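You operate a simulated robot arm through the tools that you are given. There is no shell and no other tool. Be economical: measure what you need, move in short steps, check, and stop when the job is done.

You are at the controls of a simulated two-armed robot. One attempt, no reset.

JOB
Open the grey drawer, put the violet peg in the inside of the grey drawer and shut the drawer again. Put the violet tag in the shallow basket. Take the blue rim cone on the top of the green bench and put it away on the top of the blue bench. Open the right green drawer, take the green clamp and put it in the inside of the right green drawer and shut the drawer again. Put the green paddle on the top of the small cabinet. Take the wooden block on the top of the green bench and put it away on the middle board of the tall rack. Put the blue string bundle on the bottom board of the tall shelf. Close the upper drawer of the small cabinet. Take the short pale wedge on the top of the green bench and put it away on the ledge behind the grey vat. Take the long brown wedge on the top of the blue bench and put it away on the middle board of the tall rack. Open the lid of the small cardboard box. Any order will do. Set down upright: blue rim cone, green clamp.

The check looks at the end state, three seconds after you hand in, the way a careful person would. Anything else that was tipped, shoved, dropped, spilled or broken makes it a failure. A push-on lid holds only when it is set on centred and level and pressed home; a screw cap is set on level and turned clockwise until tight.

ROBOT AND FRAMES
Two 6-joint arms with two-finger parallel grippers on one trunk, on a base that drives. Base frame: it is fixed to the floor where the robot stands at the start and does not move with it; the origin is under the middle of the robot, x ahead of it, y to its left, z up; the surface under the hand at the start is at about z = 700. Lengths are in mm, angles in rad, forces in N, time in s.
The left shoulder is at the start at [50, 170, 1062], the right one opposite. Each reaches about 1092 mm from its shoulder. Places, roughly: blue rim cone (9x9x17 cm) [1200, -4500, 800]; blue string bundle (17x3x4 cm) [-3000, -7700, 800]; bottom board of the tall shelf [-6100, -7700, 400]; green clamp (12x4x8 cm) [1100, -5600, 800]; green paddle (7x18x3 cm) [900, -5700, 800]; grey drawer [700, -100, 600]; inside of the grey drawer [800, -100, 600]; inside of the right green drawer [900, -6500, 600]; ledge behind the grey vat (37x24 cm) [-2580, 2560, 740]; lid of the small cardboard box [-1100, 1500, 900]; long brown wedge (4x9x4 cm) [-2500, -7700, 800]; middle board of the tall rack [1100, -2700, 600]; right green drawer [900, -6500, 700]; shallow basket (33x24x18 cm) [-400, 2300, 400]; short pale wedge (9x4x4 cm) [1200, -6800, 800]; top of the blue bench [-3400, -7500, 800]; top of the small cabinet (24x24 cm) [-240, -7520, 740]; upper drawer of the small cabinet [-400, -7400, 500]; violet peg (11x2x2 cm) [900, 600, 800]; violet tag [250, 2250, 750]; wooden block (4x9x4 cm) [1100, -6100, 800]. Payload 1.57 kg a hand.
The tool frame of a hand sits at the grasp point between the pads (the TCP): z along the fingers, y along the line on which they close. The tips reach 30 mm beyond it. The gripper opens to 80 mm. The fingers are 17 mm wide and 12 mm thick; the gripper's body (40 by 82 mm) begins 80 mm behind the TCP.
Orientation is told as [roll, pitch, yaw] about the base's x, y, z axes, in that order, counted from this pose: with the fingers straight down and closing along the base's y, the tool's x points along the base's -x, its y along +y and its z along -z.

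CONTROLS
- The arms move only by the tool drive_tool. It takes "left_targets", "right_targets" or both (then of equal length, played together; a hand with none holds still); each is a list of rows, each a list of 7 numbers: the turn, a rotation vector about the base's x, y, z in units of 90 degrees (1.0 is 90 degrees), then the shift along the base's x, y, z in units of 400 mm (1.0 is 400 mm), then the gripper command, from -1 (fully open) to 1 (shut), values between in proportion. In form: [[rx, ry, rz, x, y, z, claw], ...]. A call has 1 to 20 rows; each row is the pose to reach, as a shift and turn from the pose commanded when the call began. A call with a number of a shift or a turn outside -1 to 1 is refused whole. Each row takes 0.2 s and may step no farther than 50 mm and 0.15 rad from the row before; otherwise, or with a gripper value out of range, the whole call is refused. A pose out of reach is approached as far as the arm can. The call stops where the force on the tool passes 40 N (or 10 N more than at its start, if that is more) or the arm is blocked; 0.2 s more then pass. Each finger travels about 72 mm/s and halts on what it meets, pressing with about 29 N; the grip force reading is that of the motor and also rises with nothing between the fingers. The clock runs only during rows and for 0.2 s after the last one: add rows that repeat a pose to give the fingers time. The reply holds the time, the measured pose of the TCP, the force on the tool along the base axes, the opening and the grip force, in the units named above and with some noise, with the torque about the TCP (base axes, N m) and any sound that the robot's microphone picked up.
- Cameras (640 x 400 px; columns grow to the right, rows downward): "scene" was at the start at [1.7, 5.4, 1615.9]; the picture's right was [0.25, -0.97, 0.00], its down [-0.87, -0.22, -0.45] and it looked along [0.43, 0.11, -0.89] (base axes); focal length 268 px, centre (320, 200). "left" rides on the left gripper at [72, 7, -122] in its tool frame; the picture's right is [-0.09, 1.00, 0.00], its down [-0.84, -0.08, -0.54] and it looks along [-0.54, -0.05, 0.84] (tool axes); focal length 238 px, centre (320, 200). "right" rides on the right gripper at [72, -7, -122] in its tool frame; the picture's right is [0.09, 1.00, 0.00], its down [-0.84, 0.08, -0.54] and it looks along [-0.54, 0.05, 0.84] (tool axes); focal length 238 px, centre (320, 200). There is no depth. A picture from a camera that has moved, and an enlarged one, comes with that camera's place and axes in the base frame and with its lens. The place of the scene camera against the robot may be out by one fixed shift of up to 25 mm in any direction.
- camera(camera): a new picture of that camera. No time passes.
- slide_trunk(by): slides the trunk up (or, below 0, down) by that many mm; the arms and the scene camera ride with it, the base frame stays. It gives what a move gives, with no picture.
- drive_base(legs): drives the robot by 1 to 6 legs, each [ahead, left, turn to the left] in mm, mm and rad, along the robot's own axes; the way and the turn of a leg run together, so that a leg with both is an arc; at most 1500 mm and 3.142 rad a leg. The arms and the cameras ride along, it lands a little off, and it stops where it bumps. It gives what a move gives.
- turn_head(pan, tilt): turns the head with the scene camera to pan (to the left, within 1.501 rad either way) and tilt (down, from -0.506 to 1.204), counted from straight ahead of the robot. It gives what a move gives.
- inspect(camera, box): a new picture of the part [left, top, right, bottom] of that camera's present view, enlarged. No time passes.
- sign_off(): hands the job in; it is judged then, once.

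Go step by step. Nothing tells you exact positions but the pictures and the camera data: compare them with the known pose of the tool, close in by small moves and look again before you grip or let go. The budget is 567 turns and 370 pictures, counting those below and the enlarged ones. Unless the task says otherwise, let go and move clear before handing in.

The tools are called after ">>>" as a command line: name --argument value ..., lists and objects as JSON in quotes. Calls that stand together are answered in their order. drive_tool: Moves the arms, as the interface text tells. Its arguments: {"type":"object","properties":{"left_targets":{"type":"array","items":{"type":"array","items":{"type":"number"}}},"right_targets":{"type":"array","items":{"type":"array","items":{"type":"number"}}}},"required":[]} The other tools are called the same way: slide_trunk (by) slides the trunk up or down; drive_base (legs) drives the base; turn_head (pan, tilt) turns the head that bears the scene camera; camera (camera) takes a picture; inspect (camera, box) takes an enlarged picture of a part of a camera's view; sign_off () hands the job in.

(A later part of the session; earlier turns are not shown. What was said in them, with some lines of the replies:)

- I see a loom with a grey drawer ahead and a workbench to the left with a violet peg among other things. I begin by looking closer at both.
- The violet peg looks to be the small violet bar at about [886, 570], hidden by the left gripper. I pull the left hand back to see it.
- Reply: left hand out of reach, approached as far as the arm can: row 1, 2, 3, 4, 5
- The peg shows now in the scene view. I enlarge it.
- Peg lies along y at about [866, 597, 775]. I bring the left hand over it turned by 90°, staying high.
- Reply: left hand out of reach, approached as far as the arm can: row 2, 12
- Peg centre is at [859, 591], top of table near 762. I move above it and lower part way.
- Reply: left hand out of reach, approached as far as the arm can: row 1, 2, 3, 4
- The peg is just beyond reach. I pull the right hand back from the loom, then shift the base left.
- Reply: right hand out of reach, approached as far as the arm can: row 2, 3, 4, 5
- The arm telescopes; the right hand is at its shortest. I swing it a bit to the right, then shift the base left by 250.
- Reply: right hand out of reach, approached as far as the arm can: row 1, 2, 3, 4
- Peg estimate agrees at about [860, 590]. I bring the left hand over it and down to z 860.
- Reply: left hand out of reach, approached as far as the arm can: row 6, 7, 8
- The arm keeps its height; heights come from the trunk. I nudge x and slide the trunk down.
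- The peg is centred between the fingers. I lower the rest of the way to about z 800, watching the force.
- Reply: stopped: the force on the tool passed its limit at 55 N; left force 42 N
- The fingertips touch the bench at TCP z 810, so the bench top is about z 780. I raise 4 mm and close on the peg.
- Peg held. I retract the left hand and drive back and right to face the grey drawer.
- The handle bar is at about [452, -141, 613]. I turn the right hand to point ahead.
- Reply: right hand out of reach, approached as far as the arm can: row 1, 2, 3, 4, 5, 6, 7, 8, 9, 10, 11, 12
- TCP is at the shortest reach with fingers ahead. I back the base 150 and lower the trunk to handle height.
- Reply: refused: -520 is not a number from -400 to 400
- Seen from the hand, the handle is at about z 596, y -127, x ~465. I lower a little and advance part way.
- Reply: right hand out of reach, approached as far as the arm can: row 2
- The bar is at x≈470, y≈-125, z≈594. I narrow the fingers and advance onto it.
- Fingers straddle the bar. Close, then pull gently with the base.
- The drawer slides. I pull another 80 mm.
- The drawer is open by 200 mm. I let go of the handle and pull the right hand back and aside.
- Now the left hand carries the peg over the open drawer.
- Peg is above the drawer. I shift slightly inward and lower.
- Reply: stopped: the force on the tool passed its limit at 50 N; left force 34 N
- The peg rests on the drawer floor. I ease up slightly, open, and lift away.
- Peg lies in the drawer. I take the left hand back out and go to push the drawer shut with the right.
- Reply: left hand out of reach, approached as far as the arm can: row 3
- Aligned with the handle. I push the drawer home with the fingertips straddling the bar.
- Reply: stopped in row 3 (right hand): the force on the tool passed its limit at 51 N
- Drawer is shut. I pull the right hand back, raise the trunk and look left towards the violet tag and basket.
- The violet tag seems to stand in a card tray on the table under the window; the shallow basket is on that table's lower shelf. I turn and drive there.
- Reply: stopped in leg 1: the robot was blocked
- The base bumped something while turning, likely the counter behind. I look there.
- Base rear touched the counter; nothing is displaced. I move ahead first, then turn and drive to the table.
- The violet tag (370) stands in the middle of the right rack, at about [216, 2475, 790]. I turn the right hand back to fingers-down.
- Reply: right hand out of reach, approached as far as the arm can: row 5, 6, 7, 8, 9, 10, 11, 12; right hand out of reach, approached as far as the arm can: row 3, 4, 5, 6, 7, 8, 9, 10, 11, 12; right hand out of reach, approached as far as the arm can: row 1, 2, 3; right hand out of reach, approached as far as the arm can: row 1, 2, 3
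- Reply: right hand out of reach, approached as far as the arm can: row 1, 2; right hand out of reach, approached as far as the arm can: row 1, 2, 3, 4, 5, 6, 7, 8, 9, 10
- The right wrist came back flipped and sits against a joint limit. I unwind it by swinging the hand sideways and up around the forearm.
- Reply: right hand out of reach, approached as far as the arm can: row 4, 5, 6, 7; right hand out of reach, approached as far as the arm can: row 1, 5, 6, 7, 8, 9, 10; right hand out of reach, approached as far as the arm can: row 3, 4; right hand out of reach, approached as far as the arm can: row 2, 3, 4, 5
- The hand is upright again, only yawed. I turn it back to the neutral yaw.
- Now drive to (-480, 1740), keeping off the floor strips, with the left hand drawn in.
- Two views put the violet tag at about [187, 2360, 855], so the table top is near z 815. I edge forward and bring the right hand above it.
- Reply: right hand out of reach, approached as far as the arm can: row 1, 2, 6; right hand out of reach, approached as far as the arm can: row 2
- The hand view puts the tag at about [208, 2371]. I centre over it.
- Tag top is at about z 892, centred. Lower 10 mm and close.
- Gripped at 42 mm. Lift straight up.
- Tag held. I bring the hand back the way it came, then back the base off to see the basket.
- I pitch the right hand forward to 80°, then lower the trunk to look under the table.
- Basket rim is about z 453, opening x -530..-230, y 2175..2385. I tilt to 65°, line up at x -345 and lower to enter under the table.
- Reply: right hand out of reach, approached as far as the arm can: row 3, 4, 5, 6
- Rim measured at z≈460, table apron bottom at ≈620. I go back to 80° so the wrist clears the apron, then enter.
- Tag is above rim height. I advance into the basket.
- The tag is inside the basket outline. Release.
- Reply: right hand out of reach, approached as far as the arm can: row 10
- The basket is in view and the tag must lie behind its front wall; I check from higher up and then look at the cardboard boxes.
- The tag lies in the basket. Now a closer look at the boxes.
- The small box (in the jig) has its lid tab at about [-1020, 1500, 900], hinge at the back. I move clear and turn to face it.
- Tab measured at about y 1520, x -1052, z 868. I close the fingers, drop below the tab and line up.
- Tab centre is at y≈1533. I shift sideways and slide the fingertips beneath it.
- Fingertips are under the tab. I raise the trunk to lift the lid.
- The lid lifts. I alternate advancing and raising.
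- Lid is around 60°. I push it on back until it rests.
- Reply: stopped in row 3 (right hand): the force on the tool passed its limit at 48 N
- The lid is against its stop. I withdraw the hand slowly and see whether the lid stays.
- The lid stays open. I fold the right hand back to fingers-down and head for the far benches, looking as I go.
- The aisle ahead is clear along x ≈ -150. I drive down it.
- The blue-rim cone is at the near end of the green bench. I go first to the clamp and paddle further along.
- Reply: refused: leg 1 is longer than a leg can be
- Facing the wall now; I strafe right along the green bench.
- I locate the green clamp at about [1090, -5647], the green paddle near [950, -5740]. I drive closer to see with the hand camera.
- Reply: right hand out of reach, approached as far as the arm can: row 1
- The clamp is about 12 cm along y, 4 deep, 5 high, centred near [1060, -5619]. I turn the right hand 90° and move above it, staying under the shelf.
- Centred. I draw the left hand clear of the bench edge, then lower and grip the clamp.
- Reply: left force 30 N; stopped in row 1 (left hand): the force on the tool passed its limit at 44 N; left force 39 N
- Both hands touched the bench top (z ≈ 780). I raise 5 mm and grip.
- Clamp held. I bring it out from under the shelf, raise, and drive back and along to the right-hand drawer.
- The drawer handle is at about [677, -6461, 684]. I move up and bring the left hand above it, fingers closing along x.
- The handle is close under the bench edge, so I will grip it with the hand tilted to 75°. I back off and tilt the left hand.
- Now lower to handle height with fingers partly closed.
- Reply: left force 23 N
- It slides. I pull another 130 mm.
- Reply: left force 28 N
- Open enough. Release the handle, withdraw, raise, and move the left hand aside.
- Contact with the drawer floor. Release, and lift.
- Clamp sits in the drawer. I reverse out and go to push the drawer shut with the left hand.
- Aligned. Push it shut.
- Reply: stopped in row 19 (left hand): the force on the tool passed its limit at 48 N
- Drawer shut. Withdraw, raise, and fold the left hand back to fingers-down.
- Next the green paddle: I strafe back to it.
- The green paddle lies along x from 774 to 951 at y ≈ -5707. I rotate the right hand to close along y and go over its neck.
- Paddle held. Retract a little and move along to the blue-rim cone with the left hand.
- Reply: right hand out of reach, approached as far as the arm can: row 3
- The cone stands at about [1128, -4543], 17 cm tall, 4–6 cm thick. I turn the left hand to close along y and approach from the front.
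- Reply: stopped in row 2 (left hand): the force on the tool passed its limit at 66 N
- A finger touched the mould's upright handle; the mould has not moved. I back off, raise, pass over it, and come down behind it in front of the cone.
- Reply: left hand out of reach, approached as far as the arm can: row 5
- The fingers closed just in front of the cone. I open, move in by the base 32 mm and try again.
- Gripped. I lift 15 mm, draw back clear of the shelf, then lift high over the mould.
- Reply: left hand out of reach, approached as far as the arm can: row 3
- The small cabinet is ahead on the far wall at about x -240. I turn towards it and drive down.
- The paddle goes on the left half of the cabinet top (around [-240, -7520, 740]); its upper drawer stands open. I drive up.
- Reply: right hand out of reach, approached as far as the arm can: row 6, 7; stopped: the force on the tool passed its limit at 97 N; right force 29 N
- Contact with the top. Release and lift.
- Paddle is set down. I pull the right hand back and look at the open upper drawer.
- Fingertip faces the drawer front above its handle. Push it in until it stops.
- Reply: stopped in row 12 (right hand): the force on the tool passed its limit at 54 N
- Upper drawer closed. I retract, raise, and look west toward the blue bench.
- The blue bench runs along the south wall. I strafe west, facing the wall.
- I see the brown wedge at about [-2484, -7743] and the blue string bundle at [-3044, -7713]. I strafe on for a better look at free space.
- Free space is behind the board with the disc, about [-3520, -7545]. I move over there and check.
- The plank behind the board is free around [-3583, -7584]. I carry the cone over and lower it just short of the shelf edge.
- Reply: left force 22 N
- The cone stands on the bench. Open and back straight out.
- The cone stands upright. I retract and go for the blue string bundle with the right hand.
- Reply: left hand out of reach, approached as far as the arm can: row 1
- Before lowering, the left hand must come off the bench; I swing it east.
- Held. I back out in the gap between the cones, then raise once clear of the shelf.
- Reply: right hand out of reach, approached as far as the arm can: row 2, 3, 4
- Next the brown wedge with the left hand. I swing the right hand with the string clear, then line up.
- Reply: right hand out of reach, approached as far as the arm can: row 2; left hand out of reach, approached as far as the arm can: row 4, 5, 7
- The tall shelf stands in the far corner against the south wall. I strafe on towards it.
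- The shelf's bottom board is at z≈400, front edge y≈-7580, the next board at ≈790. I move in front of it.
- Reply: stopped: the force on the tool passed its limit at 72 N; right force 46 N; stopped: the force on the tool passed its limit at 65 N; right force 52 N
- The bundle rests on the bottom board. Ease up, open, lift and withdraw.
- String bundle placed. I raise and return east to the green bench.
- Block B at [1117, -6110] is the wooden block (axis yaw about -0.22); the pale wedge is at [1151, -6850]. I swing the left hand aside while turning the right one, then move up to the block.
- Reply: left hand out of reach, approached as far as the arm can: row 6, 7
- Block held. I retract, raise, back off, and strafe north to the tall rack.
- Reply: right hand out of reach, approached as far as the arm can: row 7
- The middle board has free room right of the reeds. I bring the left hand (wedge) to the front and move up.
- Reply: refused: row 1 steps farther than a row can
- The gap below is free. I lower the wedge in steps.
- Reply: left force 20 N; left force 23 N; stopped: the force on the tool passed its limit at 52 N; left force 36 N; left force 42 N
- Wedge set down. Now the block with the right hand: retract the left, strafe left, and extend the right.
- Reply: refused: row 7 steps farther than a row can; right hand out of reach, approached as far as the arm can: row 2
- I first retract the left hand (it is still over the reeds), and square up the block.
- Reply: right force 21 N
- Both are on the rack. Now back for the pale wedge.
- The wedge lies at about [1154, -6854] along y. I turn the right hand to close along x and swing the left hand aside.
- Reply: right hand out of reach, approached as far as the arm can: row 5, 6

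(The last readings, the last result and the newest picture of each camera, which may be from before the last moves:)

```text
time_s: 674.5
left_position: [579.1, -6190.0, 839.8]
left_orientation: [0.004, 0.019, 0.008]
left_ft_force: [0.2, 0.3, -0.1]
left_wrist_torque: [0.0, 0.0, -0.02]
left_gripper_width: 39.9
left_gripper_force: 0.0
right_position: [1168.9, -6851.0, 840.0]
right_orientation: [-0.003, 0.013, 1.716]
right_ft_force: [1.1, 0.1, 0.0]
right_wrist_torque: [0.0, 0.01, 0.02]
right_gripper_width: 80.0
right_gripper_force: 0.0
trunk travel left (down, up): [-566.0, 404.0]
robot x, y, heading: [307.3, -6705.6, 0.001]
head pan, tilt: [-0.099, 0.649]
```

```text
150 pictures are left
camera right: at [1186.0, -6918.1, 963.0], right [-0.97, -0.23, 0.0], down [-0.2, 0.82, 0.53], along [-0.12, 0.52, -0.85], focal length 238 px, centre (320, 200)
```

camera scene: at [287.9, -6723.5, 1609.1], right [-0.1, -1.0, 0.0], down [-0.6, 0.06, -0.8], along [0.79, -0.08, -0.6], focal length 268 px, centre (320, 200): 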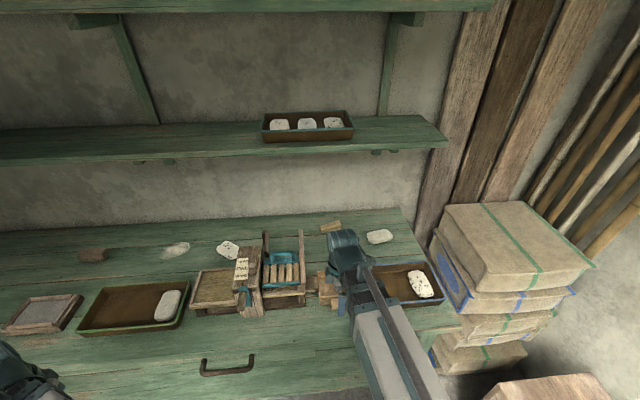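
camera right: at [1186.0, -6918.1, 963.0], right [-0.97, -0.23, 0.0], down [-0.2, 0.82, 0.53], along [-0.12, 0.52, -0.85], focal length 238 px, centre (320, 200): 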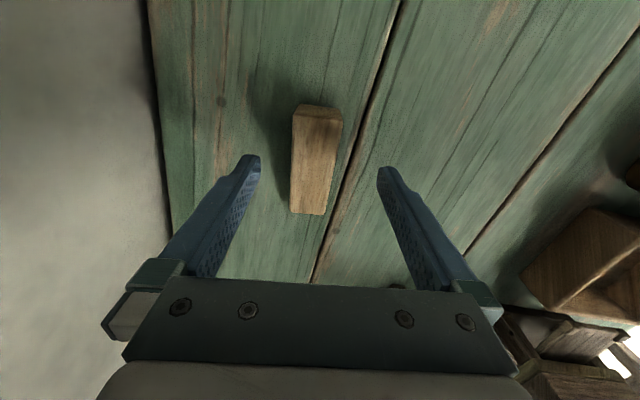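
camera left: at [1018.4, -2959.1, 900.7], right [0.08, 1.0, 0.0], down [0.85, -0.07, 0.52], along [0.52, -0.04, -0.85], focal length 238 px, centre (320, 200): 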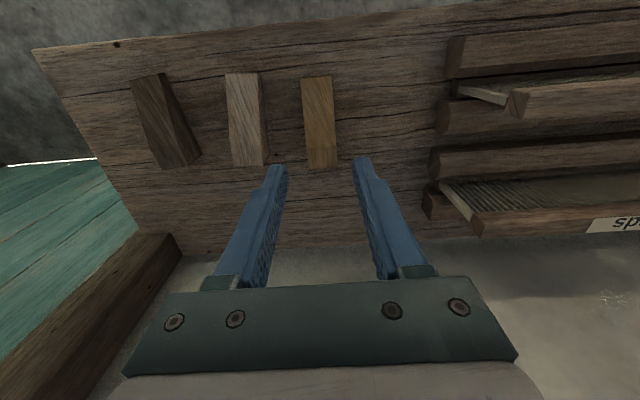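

>>> slide_trunk --by -25

>>> drive_tool --right_targets '[[0, 0, 0, 0.005, -0.01, 0, -0.2], [0, 0, 0, 0.005, -0.01, 0, 0.7], [0, 0, 0, 0.005, -0.01, 0, 0.7], [0, 0, 0, 0.005, -0.01, 0, 0.7]]'

>>> slide_trunk --by 90

>>> camera --camera "right"

```text
time_s: 675.2
left_position: [579.8, -6190.5, 815.7]
left_orientation: [0.004, 0.019, 0.009]
left_ft_force: [0.0, 0.0, -0.3]
left_wrist_torque: [-0.05, 0.01, 0.0]
left_gripper_width: 39.7
left_gripper_force: 0.1
right_position: [1169.9, -6850.9, 815.9]
right_orientation: [-0.004, 0.012, 1.716]
right_ft_force: [-0.3, -0.3, -0.1]
right_wrist_torque: [0.02, 0.02, -0.02]
right_gripper_width: 80.1
right_gripper_force: 0.0
trunk travel left (down, up): [-541.0, 429.0]
robot x, y, heading: [305.3, -6702.1, 0.006]
head pan, tilt: [-0.099, 0.649]
```

```text
time_s: 676.2
left_position: [579.2, -6191.3, 814.6]
left_orientation: [0.004, 0.02, 0.009]
left_ft_force: [-0.6, -0.4, -0.2]
left_wrist_torque: [-0.01, 0.03, 0.01]
left_gripper_width: 40.0
left_gripper_force: 0.2
right_position: [1170.3, -6854.6, 814.8]
right_orientation: [-0.003, 0.011, 1.716]
right_ft_force: [-0.4, 0.2, 1.4]
right_wrist_torque: [-0.01, 0.0, 0.01]
right_gripper_width: 31.1
right_gripper_force: 29.0
trunk travel left (down, up): [-541.0, 429.0]
robot x, y, heading: [303.2, -6705.0, 0.002]
head pan, tilt: [-0.099, 0.649]
```

```text
time_s: 677.4
left_position: [578.3, -6191.0, 905.4]
left_orientation: [0.003, 0.02, 0.009]
left_ft_force: [0.4, 0.1, 0.1]
left_wrist_torque: [0.0, 0.0, 0.0]
left_gripper_width: 39.8
left_gripper_force: 0.0
right_position: [1170.4, -6855.4, 905.2]
right_orientation: [-0.004, 0.012, 1.715]
right_ft_force: [-0.3, -0.9, -0.3]
right_wrist_torque: [0.01, -0.01, 0.02]
right_gripper_width: 30.6
right_gripper_force: 29.4
trunk travel left (down, up): [-631.0, 339.0]
robot x, y, heading: [304.0, -6704.1, 0.002]
head pan, tilt: [-0.099, 0.649]
```

```text
149 pictures are left
camera right: at [1188.4, -6921.9, 1027.7], right [-0.97, -0.23, 0.0], down [-0.2, 0.82, 0.53], along [-0.12, 0.52, -0.85], focal length 238 px, centre (320, 200)
```

right: 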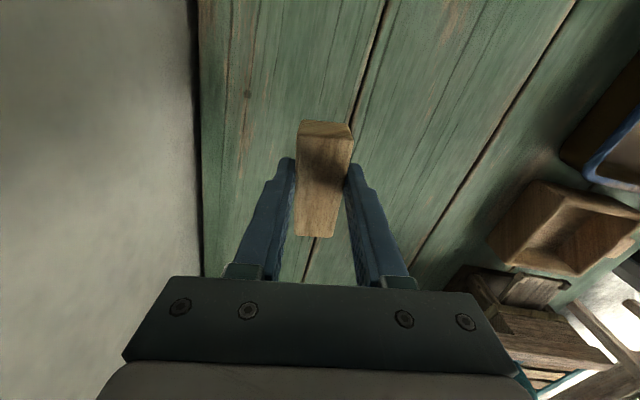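

Pale wedge held. Retract, raise, and travel north along the aisle.

>>> drive_tool --right_targets '[[0, 0, 0, -0.12, 0, 0, 0.7], [0, 0, 0, -0.24, 0, 0, 0.7], [0, 0, 0, -0.36, 0, 0, 0.7], [0, 0, 0, -0.48, 0.01, 0, 0.7], [0, 0, 0, -0.6, 0.02, 0, 0.7], [0, 0, 0, -0.72, 0.03, 0, 0.7], [0, 0, 0, -0.84, 0.04, 0, 0.7], [0, 0, 0, -0.95, 0.05, 0, 0.7]]'

>>> slide_trunk --by 137

>>> drive_base --legs '[[-450, 0, 0], [0, 1480, 0], [0, 1480, 0], [-100, 1480, 0]]'

>>> camera --camera "scene"

```text
time_s: 679.2
left_position: [579.1, -6191.8, 905.2]
left_orientation: [0.003, 0.019, 0.009]
left_ft_force: [0.0, 0.9, -0.5]
left_wrist_torque: [0.0, 0.0, -0.02]
left_gripper_width: 40.1
left_gripper_force: 0.0
right_position: [790.1, -6836.6, 905.1]
right_orientation: [-0.003, 0.012, 1.716]
right_ft_force: [-0.2, 0.2, -1.1]
right_wrist_torque: [0.03, 0.02, 0.0]
right_gripper_width: 30.8
right_gripper_force: 29.3
trunk travel left (down, up): [-631.0, 339.0]
robot x, y, heading: [303.5, -6702.2, 0.008]
head pan, tilt: [-0.099, 0.649]
```

```text
time_s: 680.9
left_position: [579.6, -6191.3, 1041.1]
left_orientation: [0.003, 0.021, 0.009]
left_ft_force: [-0.4, 0.9, 0.4]
left_wrist_torque: [-0.01, 0.0, -0.02]
left_gripper_width: 39.9
left_gripper_force: 0.0
right_position: [792.3, -6836.9, 1042.2]
right_orientation: [-0.003, 0.012, 1.715]
right_ft_force: [-0.6, 0.1, -1.0]
right_wrist_torque: [-0.02, -0.02, -0.02]
right_gripper_width: 30.8
right_gripper_force: 28.7
trunk travel left (down, up): [-768.0, 202.0]
robot x, y, heading: [307.8, -6704.6, 0.005]
head pan, tilt: [-0.099, 0.649]
```

```text
time_s: 704.4
left_position: [-20.0, -1749.6, 1042.2]
left_orientation: [0.002, 0.021, 0.023]
left_ft_force: [-0.4, -0.1, 1.7]
left_wrist_torque: [0.03, -0.05, 0.02]
left_gripper_width: 39.9
left_gripper_force: 0.1
right_position: [203.5, -2393.0, 1042.7]
right_orientation: [-0.004, 0.013, 1.73]
right_ft_force: [-0.7, 0.4, -0.2]
right_wrist_torque: [-0.03, -0.02, -0.01]
right_gripper_width: 30.8
right_gripper_force: 29.0
trunk travel left (down, up): [-768.0, 202.0]
robot x, y, heading: [-289.0, -2268.2, 0.017]
head pan, tilt: [-0.099, 0.649]
```

```text
148 pictures are left
camera scene: at [-257.9, -2285.0, 1741.0], right [-0.08, -1.0, 0.0], down [-0.6, 0.05, -0.8], along [0.79, -0.06, -0.6], focal length 268 px, centre (320, 200)
```

scene: 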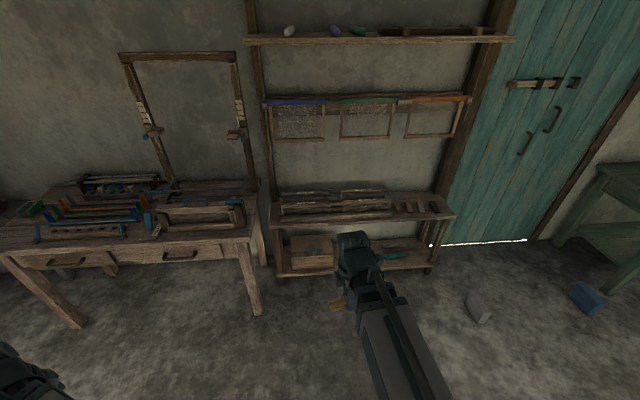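

>>> drive_base --legs '[[0, 1480, -0.017], [0, 1480, 0], [0, 400, 0]]'

>>> turn_head --pan 1.4 --tilt 0.4

>>> camera --camera "scene"

```text
time_s: 721.0
left_position: [39.9, 1638.3, 1040.7]
left_orientation: [0.002, 0.02, -0.034]
left_ft_force: [0.4, -0.1, -0.2]
left_wrist_torque: [-0.03, 0.01, 0.0]
left_gripper_width: 39.7
left_gripper_force: 0.0
right_position: [225.7, 985.0, 1042.8]
right_orientation: [-0.003, 0.013, 1.674]
right_ft_force: [0.1, -0.5, -0.4]
right_wrist_torque: [-0.01, 0.03, 0.0]
right_gripper_width: 30.8
right_gripper_force: 29.1
trunk travel left (down, up): [-768.0, 202.0]
robot x, y, heading: [-256.2, 1138.0, -0.037]
head pan, tilt: [-0.099, 0.649]
```

```text
time_s: 722.6
left_position: [39.0, 1638.8, 1042.6]
left_orientation: [0.004, 0.021, -0.035]
left_ft_force: [0.0, -0.2, 0.2]
left_wrist_torque: [0.01, -0.02, 0.01]
left_gripper_width: 40.0
left_gripper_force: 0.0
right_position: [224.7, 984.4, 1041.8]
right_orientation: [-0.004, 0.014, 1.675]
right_ft_force: [0.2, -0.2, -1.4]
right_wrist_torque: [0.01, -0.01, 0.02]
right_gripper_width: 30.7
right_gripper_force: 28.3
trunk travel left (down, up): [-768.0, 202.0]
robot x, y, heading: [-254.6, 1131.8, -0.041]
head pan, tilt: [1.4, 0.4]
```

```text
147 pictures are left
camera scene: at [-295.2, 1218.8, 1763.5], right [0.98, -0.21, 0.0], down [-0.08, -0.38, -0.92], along [0.19, 0.9, -0.39], focal length 268 px, centre (320, 200)
```

scene: 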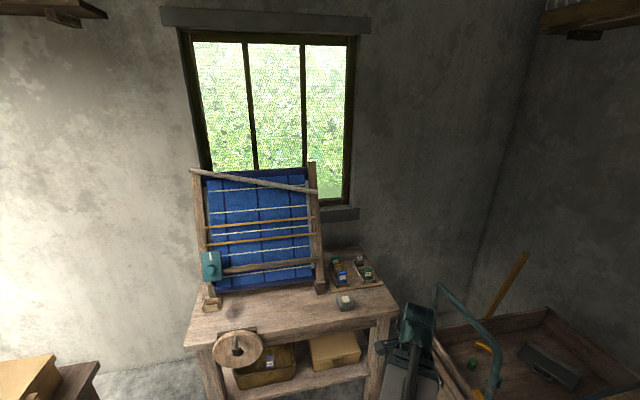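

>>> drive_base --legs '[[0, 0, 1.61]]'

>>> turn_head --pan 0.9 --tilt 0.4

>>> camera --camera "scene"

```text
time_s: 726.8
left_position: [-762.3, 1424.2, 1042.7]
left_orientation: [0.005, 0.021, 1.555]
left_ft_force: [0.5, -0.2, -0.4]
left_wrist_torque: [-0.02, 0.01, 0.0]
left_gripper_width: 40.0
left_gripper_force: 0.0
right_position: [-110.0, 1619.4, 1042.3]
right_orientation: [-0.002, 0.013, -3.022]
right_ft_force: [0.2, -0.3, -0.8]
right_wrist_torque: [0.0, -0.01, -0.01]
right_gripper_width: 31.1
right_gripper_force: 29.2
trunk travel left (down, up): [-768.0, 202.0]
robot x, y, heading: [-257.2, 1138.2, 1.556]
head pan, tilt: [1.4, 0.4]
```

```text
time_s: 727.8
left_position: [-760.4, 1423.1, 1041.2]
left_orientation: [0.003, 0.021, 1.552]
left_ft_force: [0.3, -0.8, -1.0]
left_wrist_torque: [-0.03, -0.01, -0.02]
left_gripper_width: 39.9
left_gripper_force: 0.0
right_position: [-110.8, 1620.6, 1041.5]
right_orientation: [-0.005, 0.012, -3.021]
right_ft_force: [0.2, -0.3, -0.4]
right_wrist_torque: [0.01, -0.02, -0.02]
right_gripper_width: 30.8
right_gripper_force: 29.0
trunk travel left (down, up): [-768.0, 202.0]
robot x, y, heading: [-256.5, 1134.8, 1.546]
head pan, tilt: [0.901, 0.4]
```

```text
146 pictures are left
camera scene: at [-346.9, 1145.8, 1763.5], right [0.64, 0.77, 0.0], down [0.3, -0.25, -0.92], along [-0.71, 0.59, -0.39], focal length 268 px, centre (320, 200)
```

scene: 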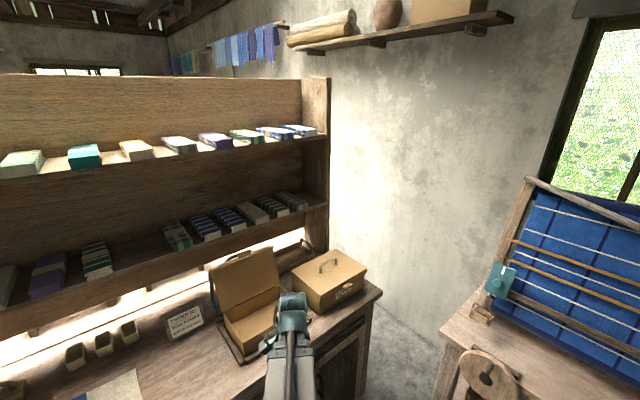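

There is no passage at the north end of the counter. I go back south and look for the way west.

>>> drive_base --legs '[[-1000, 0, 0.024], [-680, 0, 0]]'

>>> turn_head --pan 1.4 --tilt 0.4

>>> camera --camera "scene"

```text
time_s: 736.4
left_position: [-743.9, -315.3, 1042.6]
left_orientation: [0.004, 0.02, 1.62]
left_ft_force: [-0.1, 1.0, 0.2]
left_wrist_torque: [0.0, 0.02, -0.01]
left_gripper_width: 40.2
left_gripper_force: 0.0
right_position: [-109.1, -74.5, 1042.7]
right_orientation: [-0.003, 0.012, -2.957]
right_ft_force: [-0.5, 0.6, -0.2]
right_wrist_torque: [0.0, 0.0, 0.0]
right_gripper_width: 31.0
right_gripper_force: 28.9
trunk travel left (down, up): [-768.0, 202.0]
robot x, y, heading: [-220.1, -565.9, 1.619]
head pan, tilt: [0.901, 0.4]
```

```text
time_s: 737.3
left_position: [-744.8, -315.1, 1041.5]
left_orientation: [0.004, 0.021, 1.623]
left_ft_force: [0.6, -0.2, 0.4]
left_wrist_torque: [-0.02, 0.01, -0.01]
left_gripper_width: 40.0
left_gripper_force: 0.0
right_position: [-108.8, -74.2, 1041.5]
right_orientation: [-0.003, 0.015, -2.954]
right_ft_force: [0.2, -0.7, -1.0]
right_wrist_torque: [-0.01, 0.03, 0.0]
right_gripper_width: 31.0
right_gripper_force: 29.4
trunk travel left (down, up): [-768.0, 202.0]
robot x, y, heading: [-220.6, -565.9, 1.62]
head pan, tilt: [1.4, 0.4]
```

```text
145 pictures are left
camera scene: at [-328.8, -604.5, 1763.5], right [0.12, 0.99, 0.0], down [0.39, -0.05, -0.92], along [-0.91, 0.11, -0.39], focal length 268 px, centre (320, 200)
```

scene: 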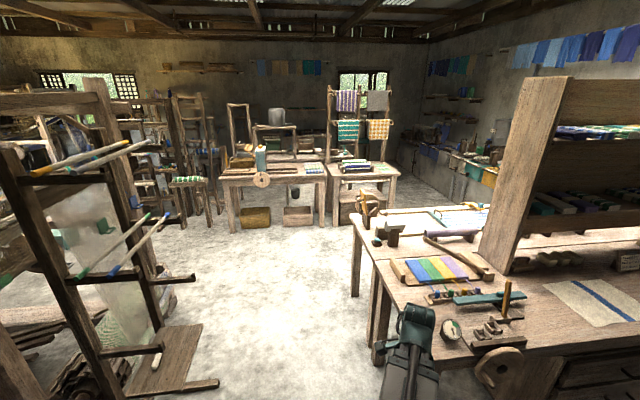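

The way west lies along y ≈ -650. I strafe west, then north towards the vats on the north wall.

>>> drive_base --legs '[[-100, 0, -0.05], [0, 1400, 0], [0, 1100, 0]]'

>>> turn_head --pan 0 --tilt 0.4

>>> camera --camera "scene"

```text
time_s: 750.4
left_position: [-3254.9, -364.2, 1041.1]
left_orientation: [0.004, 0.022, 1.583]
left_ft_force: [-0.4, -0.1, -0.2]
left_wrist_torque: [0.0, -0.02, 0.0]
left_gripper_width: 39.8
left_gripper_force: 0.0
right_position: [-2610.2, -148.2, 1041.8]
right_orientation: [-0.004, 0.014, -2.993]
right_ft_force: [0.1, -0.4, -0.3]
right_wrist_torque: [0.0, -0.01, -0.03]
right_gripper_width: 31.1
right_gripper_force: 28.5
trunk travel left (down, up): [-768.0, 202.0]
robot x, y, heading: [-2738.8, -638.2, 1.577]
head pan, tilt: [1.4, 0.4]
```

```text
time_s: 751.9
left_position: [-3255.7, -364.6, 1042.2]
left_orientation: [0.003, 0.021, 1.582]
left_ft_force: [-0.6, 0.3, 0.2]
left_wrist_torque: [0.04, 0.02, 0.02]
left_gripper_width: 40.3
left_gripper_force: 0.0
right_position: [-2610.9, -148.4, 1042.3]
right_orientation: [-0.004, 0.012, -2.993]
right_ft_force: [-0.2, 0.1, -1.0]
right_wrist_torque: [0.02, 0.0, -0.01]
right_gripper_width: 31.0
right_gripper_force: 29.2
trunk travel left (down, up): [-768.0, 202.0]
robot x, y, heading: [-2741.6, -634.1, 1.581]
head pan, tilt: [0.0, 0.4]
```

```text
144 pictures are left
camera scene: at [-2760.2, -593.8, 1763.5], right [1.0, 0.01, 0.0], down [0.0, -0.39, -0.92], along [-0.01, 0.92, -0.39], focal length 268 px, centre (320, 200)
```

scene: 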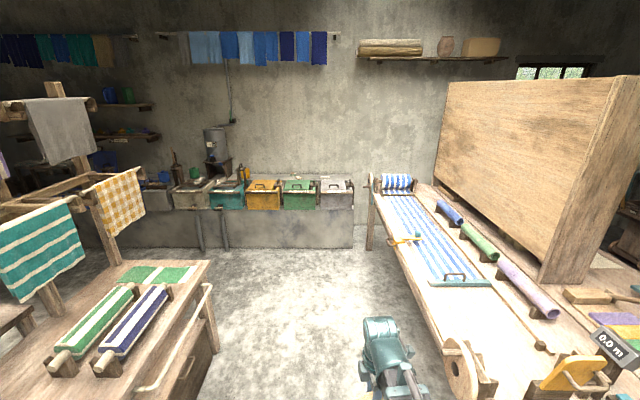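

I see a row of vats by the north wall; the grey one at the right end is near x ≈ -2600. I bring the left hand forward and drive up.

>>> drive_tool --left_targets '[[0, 0, 0, 0.05, 0.08, 0, 0], [0, 0, 0, 0.115, 0.17, 0, 0], [0, 0, 0, 0.195, 0.26, 0, 0], [0, 0, 0, 0.285, 0.34, 0, 0], [0, 0, 0, 0.385, 0.41, 0, 0], [0, 0, 0, 0.495, 0.46, 0, 0], [0, 0, 0, 0.61, 0.5, 0, 0], [0, 0, 0, 0.725, 0.525, 0, 0], [0, 0, 0, 0.845, 0.53, 0, 0]]'

>>> drive_base --legs '[[1450, 30, 0], [300, 0, 0]]'

>>> turn_head --pan -0.1 --tilt 0.6

>>> camera --camera "scene"

```text
time_s: 753.9
left_position: [-2918.9, -154.4, 1042.7]
left_orientation: [0.003, 0.022, 1.584]
left_ft_force: [0.0, -0.1, 0.0]
left_wrist_torque: [0.01, -0.01, 0.01]
left_gripper_width: 39.9
left_gripper_force: 0.1
right_position: [-2609.3, -148.2, 1041.9]
right_orientation: [-0.003, 0.01, -2.993]
right_ft_force: [-1.2, -0.3, -0.6]
right_wrist_torque: [-0.01, 0.0, -0.02]
right_gripper_width: 31.0
right_gripper_force: 29.7
trunk travel left (down, up): [-768.0, 202.0]
robot x, y, heading: [-2743.9, -636.9, 1.583]
head pan, tilt: [0.0, 0.4]
```

```text
time_s: 762.8
left_position: [-2938.1, 1595.5, 1041.9]
left_orientation: [0.003, 0.021, 1.566]
left_ft_force: [-0.5, -0.5, -0.1]
left_wrist_torque: [-0.02, -0.02, -0.03]
left_gripper_width: 39.9
left_gripper_force: 0.1
right_position: [-2629.2, 1594.6, 1041.8]
right_orientation: [-0.003, 0.012, -3.012]
right_ft_force: [-0.8, 0.3, -0.8]
right_wrist_torque: [0.01, -0.03, 0.03]
right_gripper_width: 30.9
right_gripper_force: 29.8
trunk travel left (down, up): [-768.0, 202.0]
robot x, y, heading: [-2768.6, 1108.4, 1.561]
head pan, tilt: [0.0, 0.4]
```

```text
time_s: 763.5
left_position: [-2938.1, 1594.0, 1042.0]
left_orientation: [0.003, 0.021, 1.566]
left_ft_force: [-0.3, -0.3, -0.9]
left_wrist_torque: [0.04, 0.02, -0.02]
left_gripper_width: 40.2
left_gripper_force: 0.0
right_position: [-2629.3, 1593.8, 1042.2]
right_orientation: [-0.004, 0.014, -3.013]
right_ft_force: [-0.4, 0.1, 0.0]
right_wrist_torque: [0.03, 0.0, 0.0]
right_gripper_width: 30.6
right_gripper_force: 28.9
trunk travel left (down, up): [-768.0, 202.0]
robot x, y, heading: [-2770.0, 1111.6, 1.56]
head pan, tilt: [-0.099, 0.6]
```

```text
143 pictures are left
camera scene: at [-2778.1, 1146.5, 1745.3], right [0.99, -0.11, 0.0], down [-0.06, -0.56, -0.83], along [0.09, 0.82, -0.56], focal length 268 px, centre (320, 200)
```

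scene: 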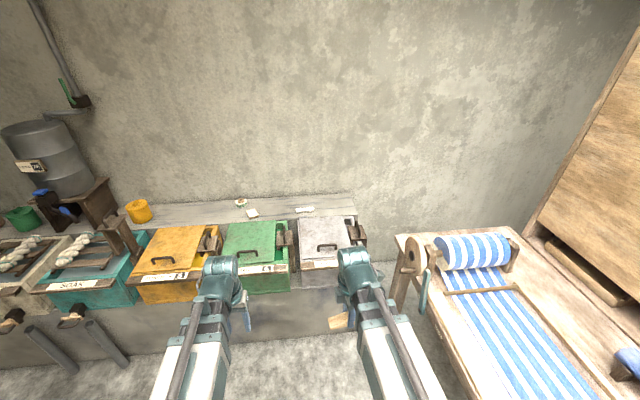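

>>> inspect --camera "scene" --box '[220, 180, 400, 300]'

```text
3.33 times, centred on (310, 240) of scene
camera zoom: at [-2778.1, 1146.5, 1745.3], right [0.99, -0.11, 0.0], down [-0.06, -0.56, -0.83], along [0.09, 0.82, -0.56], focal length 895 px, centre (353, 67)
```

zoom: 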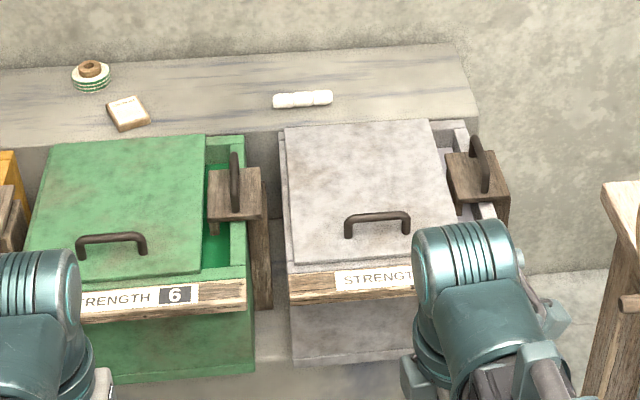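

The ledge behind the grey vat is at y 2430–2680; a free spot is about [-2540, 2545]. I drive closer.

>>> drive_base --legs '[[610, 0, 0.01]]'

>>> camera --camera "right"

>>> camera --camera "scene"

```text
time_s: 767.0
left_position: [-2936.5, 2211.9, 1043.3]
left_orientation: [0.004, 0.02, 1.57]
left_ft_force: [0.0, 0.7, -0.6]
left_wrist_torque: [0.01, 0.03, -0.05]
left_gripper_width: 40.2
left_gripper_force: 0.0
right_position: [-2628.6, 2212.8, 1041.2]
right_orientation: [-0.001, 0.011, -3.006]
right_ft_force: [0.2, -0.4, -0.1]
right_wrist_torque: [0.0, 0.04, 0.0]
right_gripper_width: 30.7
right_gripper_force: 29.1
trunk travel left (down, up): [-768.0, 202.0]
robot x, y, heading: [-2764.8, 1728.7, 1.566]
head pan, tilt: [-0.099, 0.6]
```

```text
141 pictures are left
camera right: at [-2557.4, 2230.5, 1164.7], right [0.23, -0.97, 0.0], down [-0.82, -0.19, 0.53], along [-0.52, -0.12, -0.85], focal length 238 px, centre (320, 200)
```

right: 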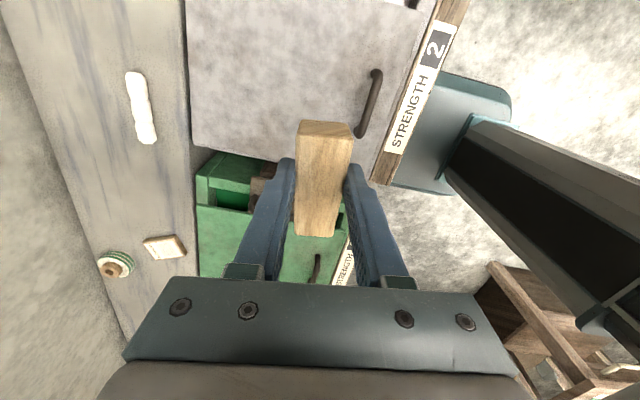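

```text
140 pictures are left
camera scene: at [-2773.5, 1765.6, 1745.3], right [0.99, -0.1, 0.0], down [-0.06, -0.56, -0.82], along [0.09, 0.82, -0.57], focal length 268 px, centre (320, 200)
```

scene: 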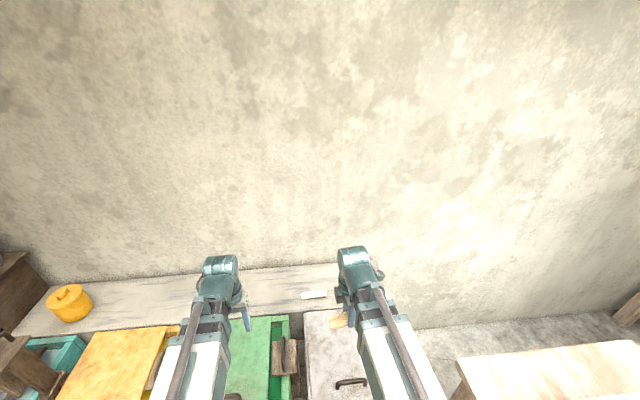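

>>> drive_tool --right_targets '[[0, 0, 0, 0.03, 0.1, 0, 0.7], [0, 0, 0, 0.06, 0.2, 0, 0.7], [0, 0, 0, 0.09, 0.3, 0, 0.7], [0, 0, 0, 0.12, 0.4, 0, 0.7], [0, 0, 0, 0.15, 0.5, 0, 0.7], [0, 0, 0, 0.18, 0.6, 0, 0.7], [0, 0, 0, 0.2, 0.7, 0, 0.7], [0, 0, 0, 0.21, 0.8, 0, 0.7], [0, 0, 0, 0.21, 0.83, 0, 0.7]]'

>>> slide_trunk --by -150

>>> camera --camera "right"

>>> turn_head --pan -0.2 --tilt 0.9

>>> camera --camera "scene"

```text
time_s: 769.0
left_position: [-2934.7, 2212.1, 1042.2]
left_orientation: [0.004, 0.02, 1.572]
left_ft_force: [0.0, 0.5, -0.8]
left_wrist_torque: [0.02, 0.01, -0.01]
left_gripper_width: 40.1
left_gripper_force: 0.0
right_position: [-2543.4, 2545.0, 1042.0]
right_orientation: [-0.004, 0.012, -3.006]
right_ft_force: [-0.6, -0.2, -0.1]
right_wrist_torque: [0.0, -0.03, -0.01]
right_gripper_width: 30.9
right_gripper_force: 29.4
trunk travel left (down, up): [-768.0, 202.0]
robot x, y, heading: [-2766.3, 1727.8, 1.566]
head pan, tilt: [-0.099, 0.6]
```

```text
time_s: 770.7
left_position: [-2936.9, 2211.4, 891.9]
left_orientation: [0.004, 0.019, 1.571]
left_ft_force: [0.1, -0.4, -0.3]
left_wrist_torque: [0.01, -0.01, 0.0]
left_gripper_width: 40.0
left_gripper_force: 0.1
right_position: [-2541.8, 2544.0, 891.8]
right_orientation: [-0.004, 0.011, -3.006]
right_ft_force: [0.9, 0.0, 0.7]
right_wrist_torque: [0.01, 0.0, 0.01]
right_gripper_width: 30.7
right_gripper_force: 29.6
trunk travel left (down, up): [-618.0, 352.0]
robot x, y, heading: [-2764.6, 1730.6, 1.569]
head pan, tilt: [-0.099, 0.6]
```

```text
139 pictures are left
camera right: at [-2472.9, 2561.6, 1014.9], right [0.23, -0.97, 0.0], down [-0.82, -0.19, 0.53], along [-0.52, -0.12, -0.85], focal length 238 px, centre (320, 200)
```

right: 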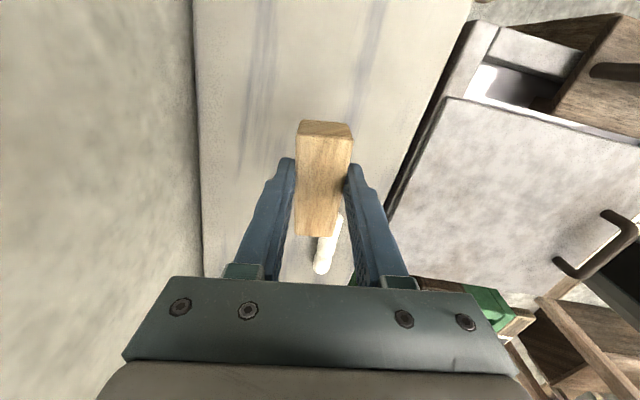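

```text
time_s: 771.5
left_position: [-2937.4, 2211.6, 892.1]
left_orientation: [0.004, 0.02, 1.571]
left_ft_force: [-0.9, -0.8, -0.6]
left_wrist_torque: [0.03, 0.0, -0.01]
left_gripper_width: 40.2
left_gripper_force: 0.0
right_position: [-2542.3, 2544.0, 892.0]
right_orientation: [-0.005, 0.011, -3.007]
right_ft_force: [-0.5, -0.1, -1.2]
right_wrist_torque: [0.0, -0.02, -0.04]
right_gripper_width: 30.6
right_gripper_force: 28.7
trunk travel left (down, up): [-618.0, 352.0]
robot x, y, heading: [-2763.1, 1726.0, 1.566]
head pan, tilt: [-0.201, 0.901]
```

```text
138 pictures are left
camera scene: at [-2767.3, 1751.0, 1570.6], right [0.98, -0.2, 0.0], down [-0.16, -0.77, -0.62], along [0.13, 0.61, -0.78], focal length 268 px, centre (320, 200)
```

scene: 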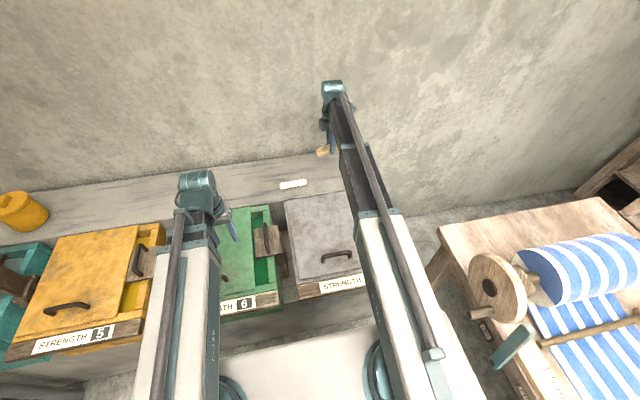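

I swing the left hand away from over the vats before lowering.

>>> drive_tool --left_targets '[[0, 0, 0, -0.12, -0.01, 0, 0], [0, 0, 0, -0.24, -0.03, 0, 0], [0, 0, 0, -0.355, -0.06, 0, 0], [0, 0, 0, -0.4625, -0.11, 0, 0], [0, 0, 0, -0.5625, -0.17, 0, 0], [0, 0, 0, -0.655, -0.245, 0, 0], [0, 0, 0, -0.74, -0.325, 0, 0], [0, 0, 0, -0.815, -0.415, 0, 0], [0, 0, 0, -0.875, -0.51, 0, 0]]'

>>> slide_trunk --by -75

>>> camera --camera "right"

>>> camera --camera "scene"

```text
time_s: 773.5
left_position: [-3284.6, 2005.0, 893.0]
left_orientation: [0.003, 0.021, 1.57]
left_ft_force: [0.0, 0.6, 0.0]
left_wrist_torque: [-0.01, -0.04, -0.02]
left_gripper_width: 40.2
left_gripper_force: 0.1
right_position: [-2542.7, 2544.7, 892.0]
right_orientation: [-0.003, 0.012, -3.008]
right_ft_force: [-0.8, 0.2, -1.4]
right_wrist_torque: [-0.03, -0.02, 0.03]
right_gripper_width: 30.8
right_gripper_force: 28.9
trunk travel left (down, up): [-618.0, 352.0]
robot x, y, heading: [-2766.4, 1732.5, 1.566]
head pan, tilt: [-0.201, 0.901]
```

```text
time_s: 774.6
left_position: [-3283.7, 2006.3, 818.2]
left_orientation: [0.003, 0.019, 1.57]
left_ft_force: [-0.2, 0.2, -0.5]
left_wrist_torque: [0.0, -0.01, -0.02]
left_gripper_width: 40.2
left_gripper_force: 0.0
right_position: [-2541.0, 2543.6, 817.8]
right_orientation: [-0.004, 0.012, -3.007]
right_ft_force: [0.9, 0.2, -0.6]
right_wrist_torque: [0.01, 0.0, 0.0]
right_gripper_width: 30.8
right_gripper_force: 29.6
trunk travel left (down, up): [-543.0, 427.0]
robot x, y, heading: [-2764.3, 1727.0, 1.568]
head pan, tilt: [-0.201, 0.901]
```

```text
137 pictures are left
camera right: at [-2472.9, 2561.5, 939.9], right [0.23, -0.97, 0.0], down [-0.82, -0.19, 0.53], along [-0.52, -0.12, -0.85], focal length 238 px, centre (320, 200)
```

right: 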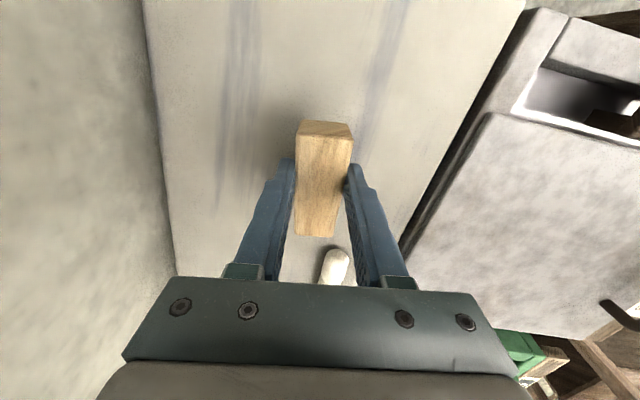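

```text
136 pictures are left
camera scene: at [-2767.3, 1750.8, 1495.5], right [0.98, -0.2, 0.0], down [-0.16, -0.77, -0.62], along [0.13, 0.61, -0.78], focal length 268 px, centre (320, 200)
```

scene: 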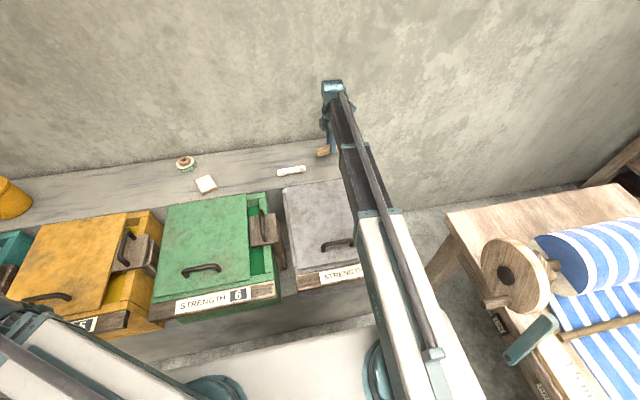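

>>> slide_trunk --by -28

>>> slide_trunk --by -9

>>> slide_trunk --by -7

>>> camera --camera "right"

```text
time_s: 775.4
left_position: [-3284.9, 2005.4, 788.5]
left_orientation: [0.004, 0.018, 1.57]
left_ft_force: [-0.2, 1.0, -0.3]
left_wrist_torque: [0.02, 0.0, 0.01]
left_gripper_width: 40.0
left_gripper_force: 0.0
right_position: [-2542.5, 2544.0, 789.3]
right_orientation: [-0.001, 0.012, -3.008]
right_ft_force: [0.4, -0.2, 0.3]
right_wrist_torque: [-0.02, -0.01, -0.01]
right_gripper_width: 31.0
right_gripper_force: 28.9
trunk travel left (down, up): [-515.0, 455.0]
robot x, y, heading: [-2762.5, 1723.7, 1.562]
head pan, tilt: [-0.201, 0.901]
```

```text
time_s: 776.0
left_position: [-3284.7, 2005.7, 780.7]
left_orientation: [0.003, 0.02, 1.571]
left_ft_force: [0.0, 0.9, -0.3]
left_wrist_torque: [-0.01, 0.02, 0.0]
left_gripper_width: 40.0
left_gripper_force: 0.0
right_position: [-2542.3, 2544.3, 780.4]
right_orientation: [-0.004, 0.012, -3.007]
right_ft_force: [-0.9, 0.2, -0.9]
right_wrist_torque: [0.04, -0.03, 0.03]
right_gripper_width: 30.8
right_gripper_force: 29.1
trunk travel left (down, up): [-506.0, 464.0]
robot x, y, heading: [-2765.5, 1729.5, 1.568]
head pan, tilt: [-0.201, 0.901]
```

```text
time_s: 776.5
left_position: [-3283.7, 2005.0, 773.9]
left_orientation: [0.005, 0.02, 1.57]
left_ft_force: [0.5, 0.3, -0.3]
left_wrist_torque: [0.02, 0.01, -0.03]
left_gripper_width: 40.1
left_gripper_force: 0.0
right_position: [-2541.3, 2544.6, 775.2]
right_orientation: [-0.006, 0.014, -3.008]
right_ft_force: [1.7, 5.2, 22.5]
right_wrist_torque: [0.07, 0.1, -0.03]
right_gripper_width: 30.8
right_gripper_force: 29.0
trunk travel left (down, up): [-499.0, 471.0]
robot x, y, heading: [-2758.1, 1723.5, 1.562]
head pan, tilt: [-0.201, 0.901]
```

```text
135 pictures are left
camera right: at [-2473.0, 2561.1, 897.6], right [0.23, -0.97, 0.0], down [-0.82, -0.19, 0.53], along [-0.52, -0.12, -0.85], focal length 238 px, centre (320, 200)
```

right: 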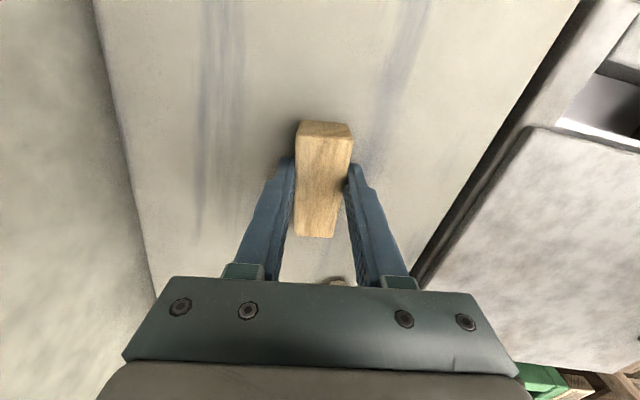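

Contact with the ledge. Release and lift.

>>> drive_tool --right_targets '[[0, 0, 0, 0, 0, 0, 0.1], [0, 0, 0, 0, 0, 0, -0.3], [0, 0, 0, 0, 0, 0, -0.3]]'

>>> slide_trunk --by 200

>>> camera --camera "right"

```text
time_s: 777.3
left_position: [-3284.3, 2006.0, 773.3]
left_orientation: [0.004, 0.021, 1.569]
left_ft_force: [0.0, -0.9, -0.2]
left_wrist_torque: [-0.02, -0.02, 0.03]
left_gripper_width: 40.0
left_gripper_force: 0.0
right_position: [-2543.4, 2543.8, 773.1]
right_orientation: [-0.003, 0.012, -3.007]
right_ft_force: [0.1, -0.4, -0.7]
right_wrist_torque: [-0.02, -0.02, 0.0]
right_gripper_width: 52.0
right_gripper_force: 0.1
trunk travel left (down, up): [-499.0, 471.0]
robot x, y, heading: [-2762.0, 1727.7, 1.564]
head pan, tilt: [-0.201, 0.901]
```

```text
time_s: 779.5
left_position: [-3283.7, 2005.4, 973.8]
left_orientation: [0.002, 0.02, 1.571]
left_ft_force: [0.3, 0.2, -1.0]
left_wrist_torque: [0.01, 0.0, 0.02]
left_gripper_width: 39.9
left_gripper_force: 0.1
right_position: [-2542.6, 2544.6, 972.6]
right_orientation: [-0.003, 0.011, -3.007]
right_ft_force: [0.2, 0.7, 0.4]
right_wrist_torque: [0.03, -0.02, 0.03]
right_gripper_width: 52.1
right_gripper_force: 0.0
trunk travel left (down, up): [-699.0, 271.0]
robot x, y, heading: [-2763.1, 1726.3, 1.564]
head pan, tilt: [-0.201, 0.901]
```

```text
134 pictures are left
camera right: at [-2473.0, 2561.7, 1095.8], right [0.23, -0.97, 0.0], down [-0.82, -0.19, 0.53], along [-0.52, -0.12, -0.85], focal length 238 px, centre (320, 200)
```

right: 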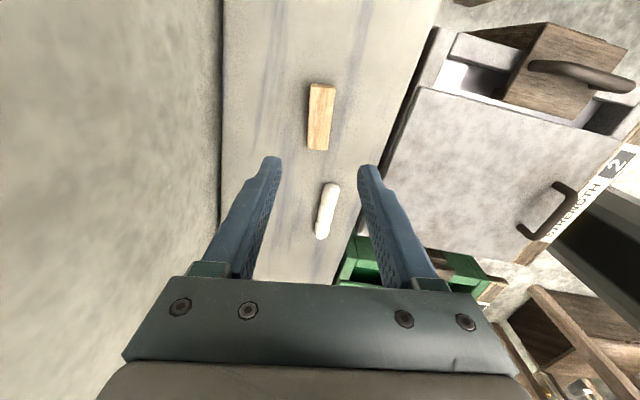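

The wedge lies on the ledge. I withdraw the hand and back the robot off.

>>> drive_tool --right_targets '[[0, 0, 0, 0, -0.12, 0, -0.3], [0, 0, 0, -0.02, -0.24, 0, -0.3], [0, 0, 0, -0.05, -0.35, 0, -0.3], [0, 0, 0, -0.08, -0.46, 0, -0.3], [0, 0, 0, -0.11, -0.57, 0, -0.3], [0, 0, 0, -0.14, -0.68, 0, -0.3], [0, 0, 0, -0.17, -0.78, 0, -0.3]]'

>>> drive_base --legs '[[-500, 0, 0]]'

>>> turn_head --pan -0.1 --tilt 0.6

>>> camera --camera "scene"

```text
time_s: 781.1
left_position: [-3285.4, 2005.8, 971.9]
left_orientation: [0.004, 0.02, 1.57]
left_ft_force: [0.6, 0.2, -0.4]
left_wrist_torque: [0.02, -0.03, -0.01]
left_gripper_width: 39.9
left_gripper_force: 0.0
right_position: [-2609.8, 2232.8, 972.4]
right_orientation: [-0.004, 0.011, -3.008]
right_ft_force: [0.2, 0.2, 0.7]
right_wrist_torque: [0.0, 0.02, -0.02]
right_gripper_width: 52.0
right_gripper_force: 0.1
trunk travel left (down, up): [-699.0, 271.0]
robot x, y, heading: [-2764.8, 1727.1, 1.569]
head pan, tilt: [-0.201, 0.901]
```

```text
time_s: 784.0
left_position: [-3287.5, 1497.3, 972.7]
left_orientation: [0.003, 0.021, 1.581]
left_ft_force: [0.7, 0.2, 0.3]
left_wrist_torque: [0.01, 0.03, 0.0]
left_gripper_width: 39.7
left_gripper_force: 0.1
right_position: [-2616.3, 1733.9, 973.4]
right_orientation: [-0.003, 0.011, -2.994]
right_ft_force: [-0.2, 0.4, -0.8]
right_wrist_torque: [0.02, 0.0, 0.02]
right_gripper_width: 52.0
right_gripper_force: 0.0
trunk travel left (down, up): [-699.0, 271.0]
robot x, y, heading: [-2762.9, 1224.6, 1.578]
head pan, tilt: [-0.201, 0.901]
```

```text
time_s: 784.8
left_position: [-3286.7, 1499.5, 973.7]
left_orientation: [0.004, 0.02, 1.58]
left_ft_force: [0.3, 0.1, 0.2]
left_wrist_torque: [0.02, 0.0, -0.03]
left_gripper_width: 39.8
left_gripper_force: 0.0
right_position: [-2615.5, 1735.5, 973.7]
right_orientation: [-0.002, 0.013, -2.995]
right_ft_force: [-0.6, -0.1, 0.2]
right_wrist_torque: [-0.05, -0.01, 0.02]
right_gripper_width: 51.9
right_gripper_force: 0.0
trunk travel left (down, up): [-699.0, 271.0]
robot x, y, heading: [-2762.5, 1223.6, 1.572]
head pan, tilt: [-0.099, 0.6]
```

```text
133 pictures are left
camera scene: at [-2773.7, 1263.8, 1676.2], right [1.0, -0.09, 0.0], down [-0.05, -0.56, -0.82], along [0.08, 0.82, -0.57], focal length 268 px, centre (320, 200)
```

scene: 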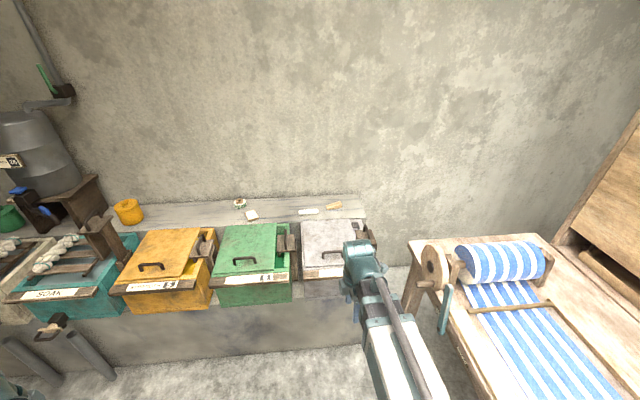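

Every item is placed, both hands are empty and clear, so I hand in.

>>> sign_off

```text
The job is handed in.
```

I did every item on the list and handed the job in; I checked each result by camera as I went, but no verdict has come back yet.

- **Green clamp:** I set it down the same way up as I found it. It measured about 4.5 cm high, against the 8 cm in your list, so I can't confirm that this is the side you count as upright.
- **Bumps:** While turning, the base touched the counter. Later a finger pressed briefly, at about 66 N, on the handle of a frame on the green bench. Nothing appeared to move either time.
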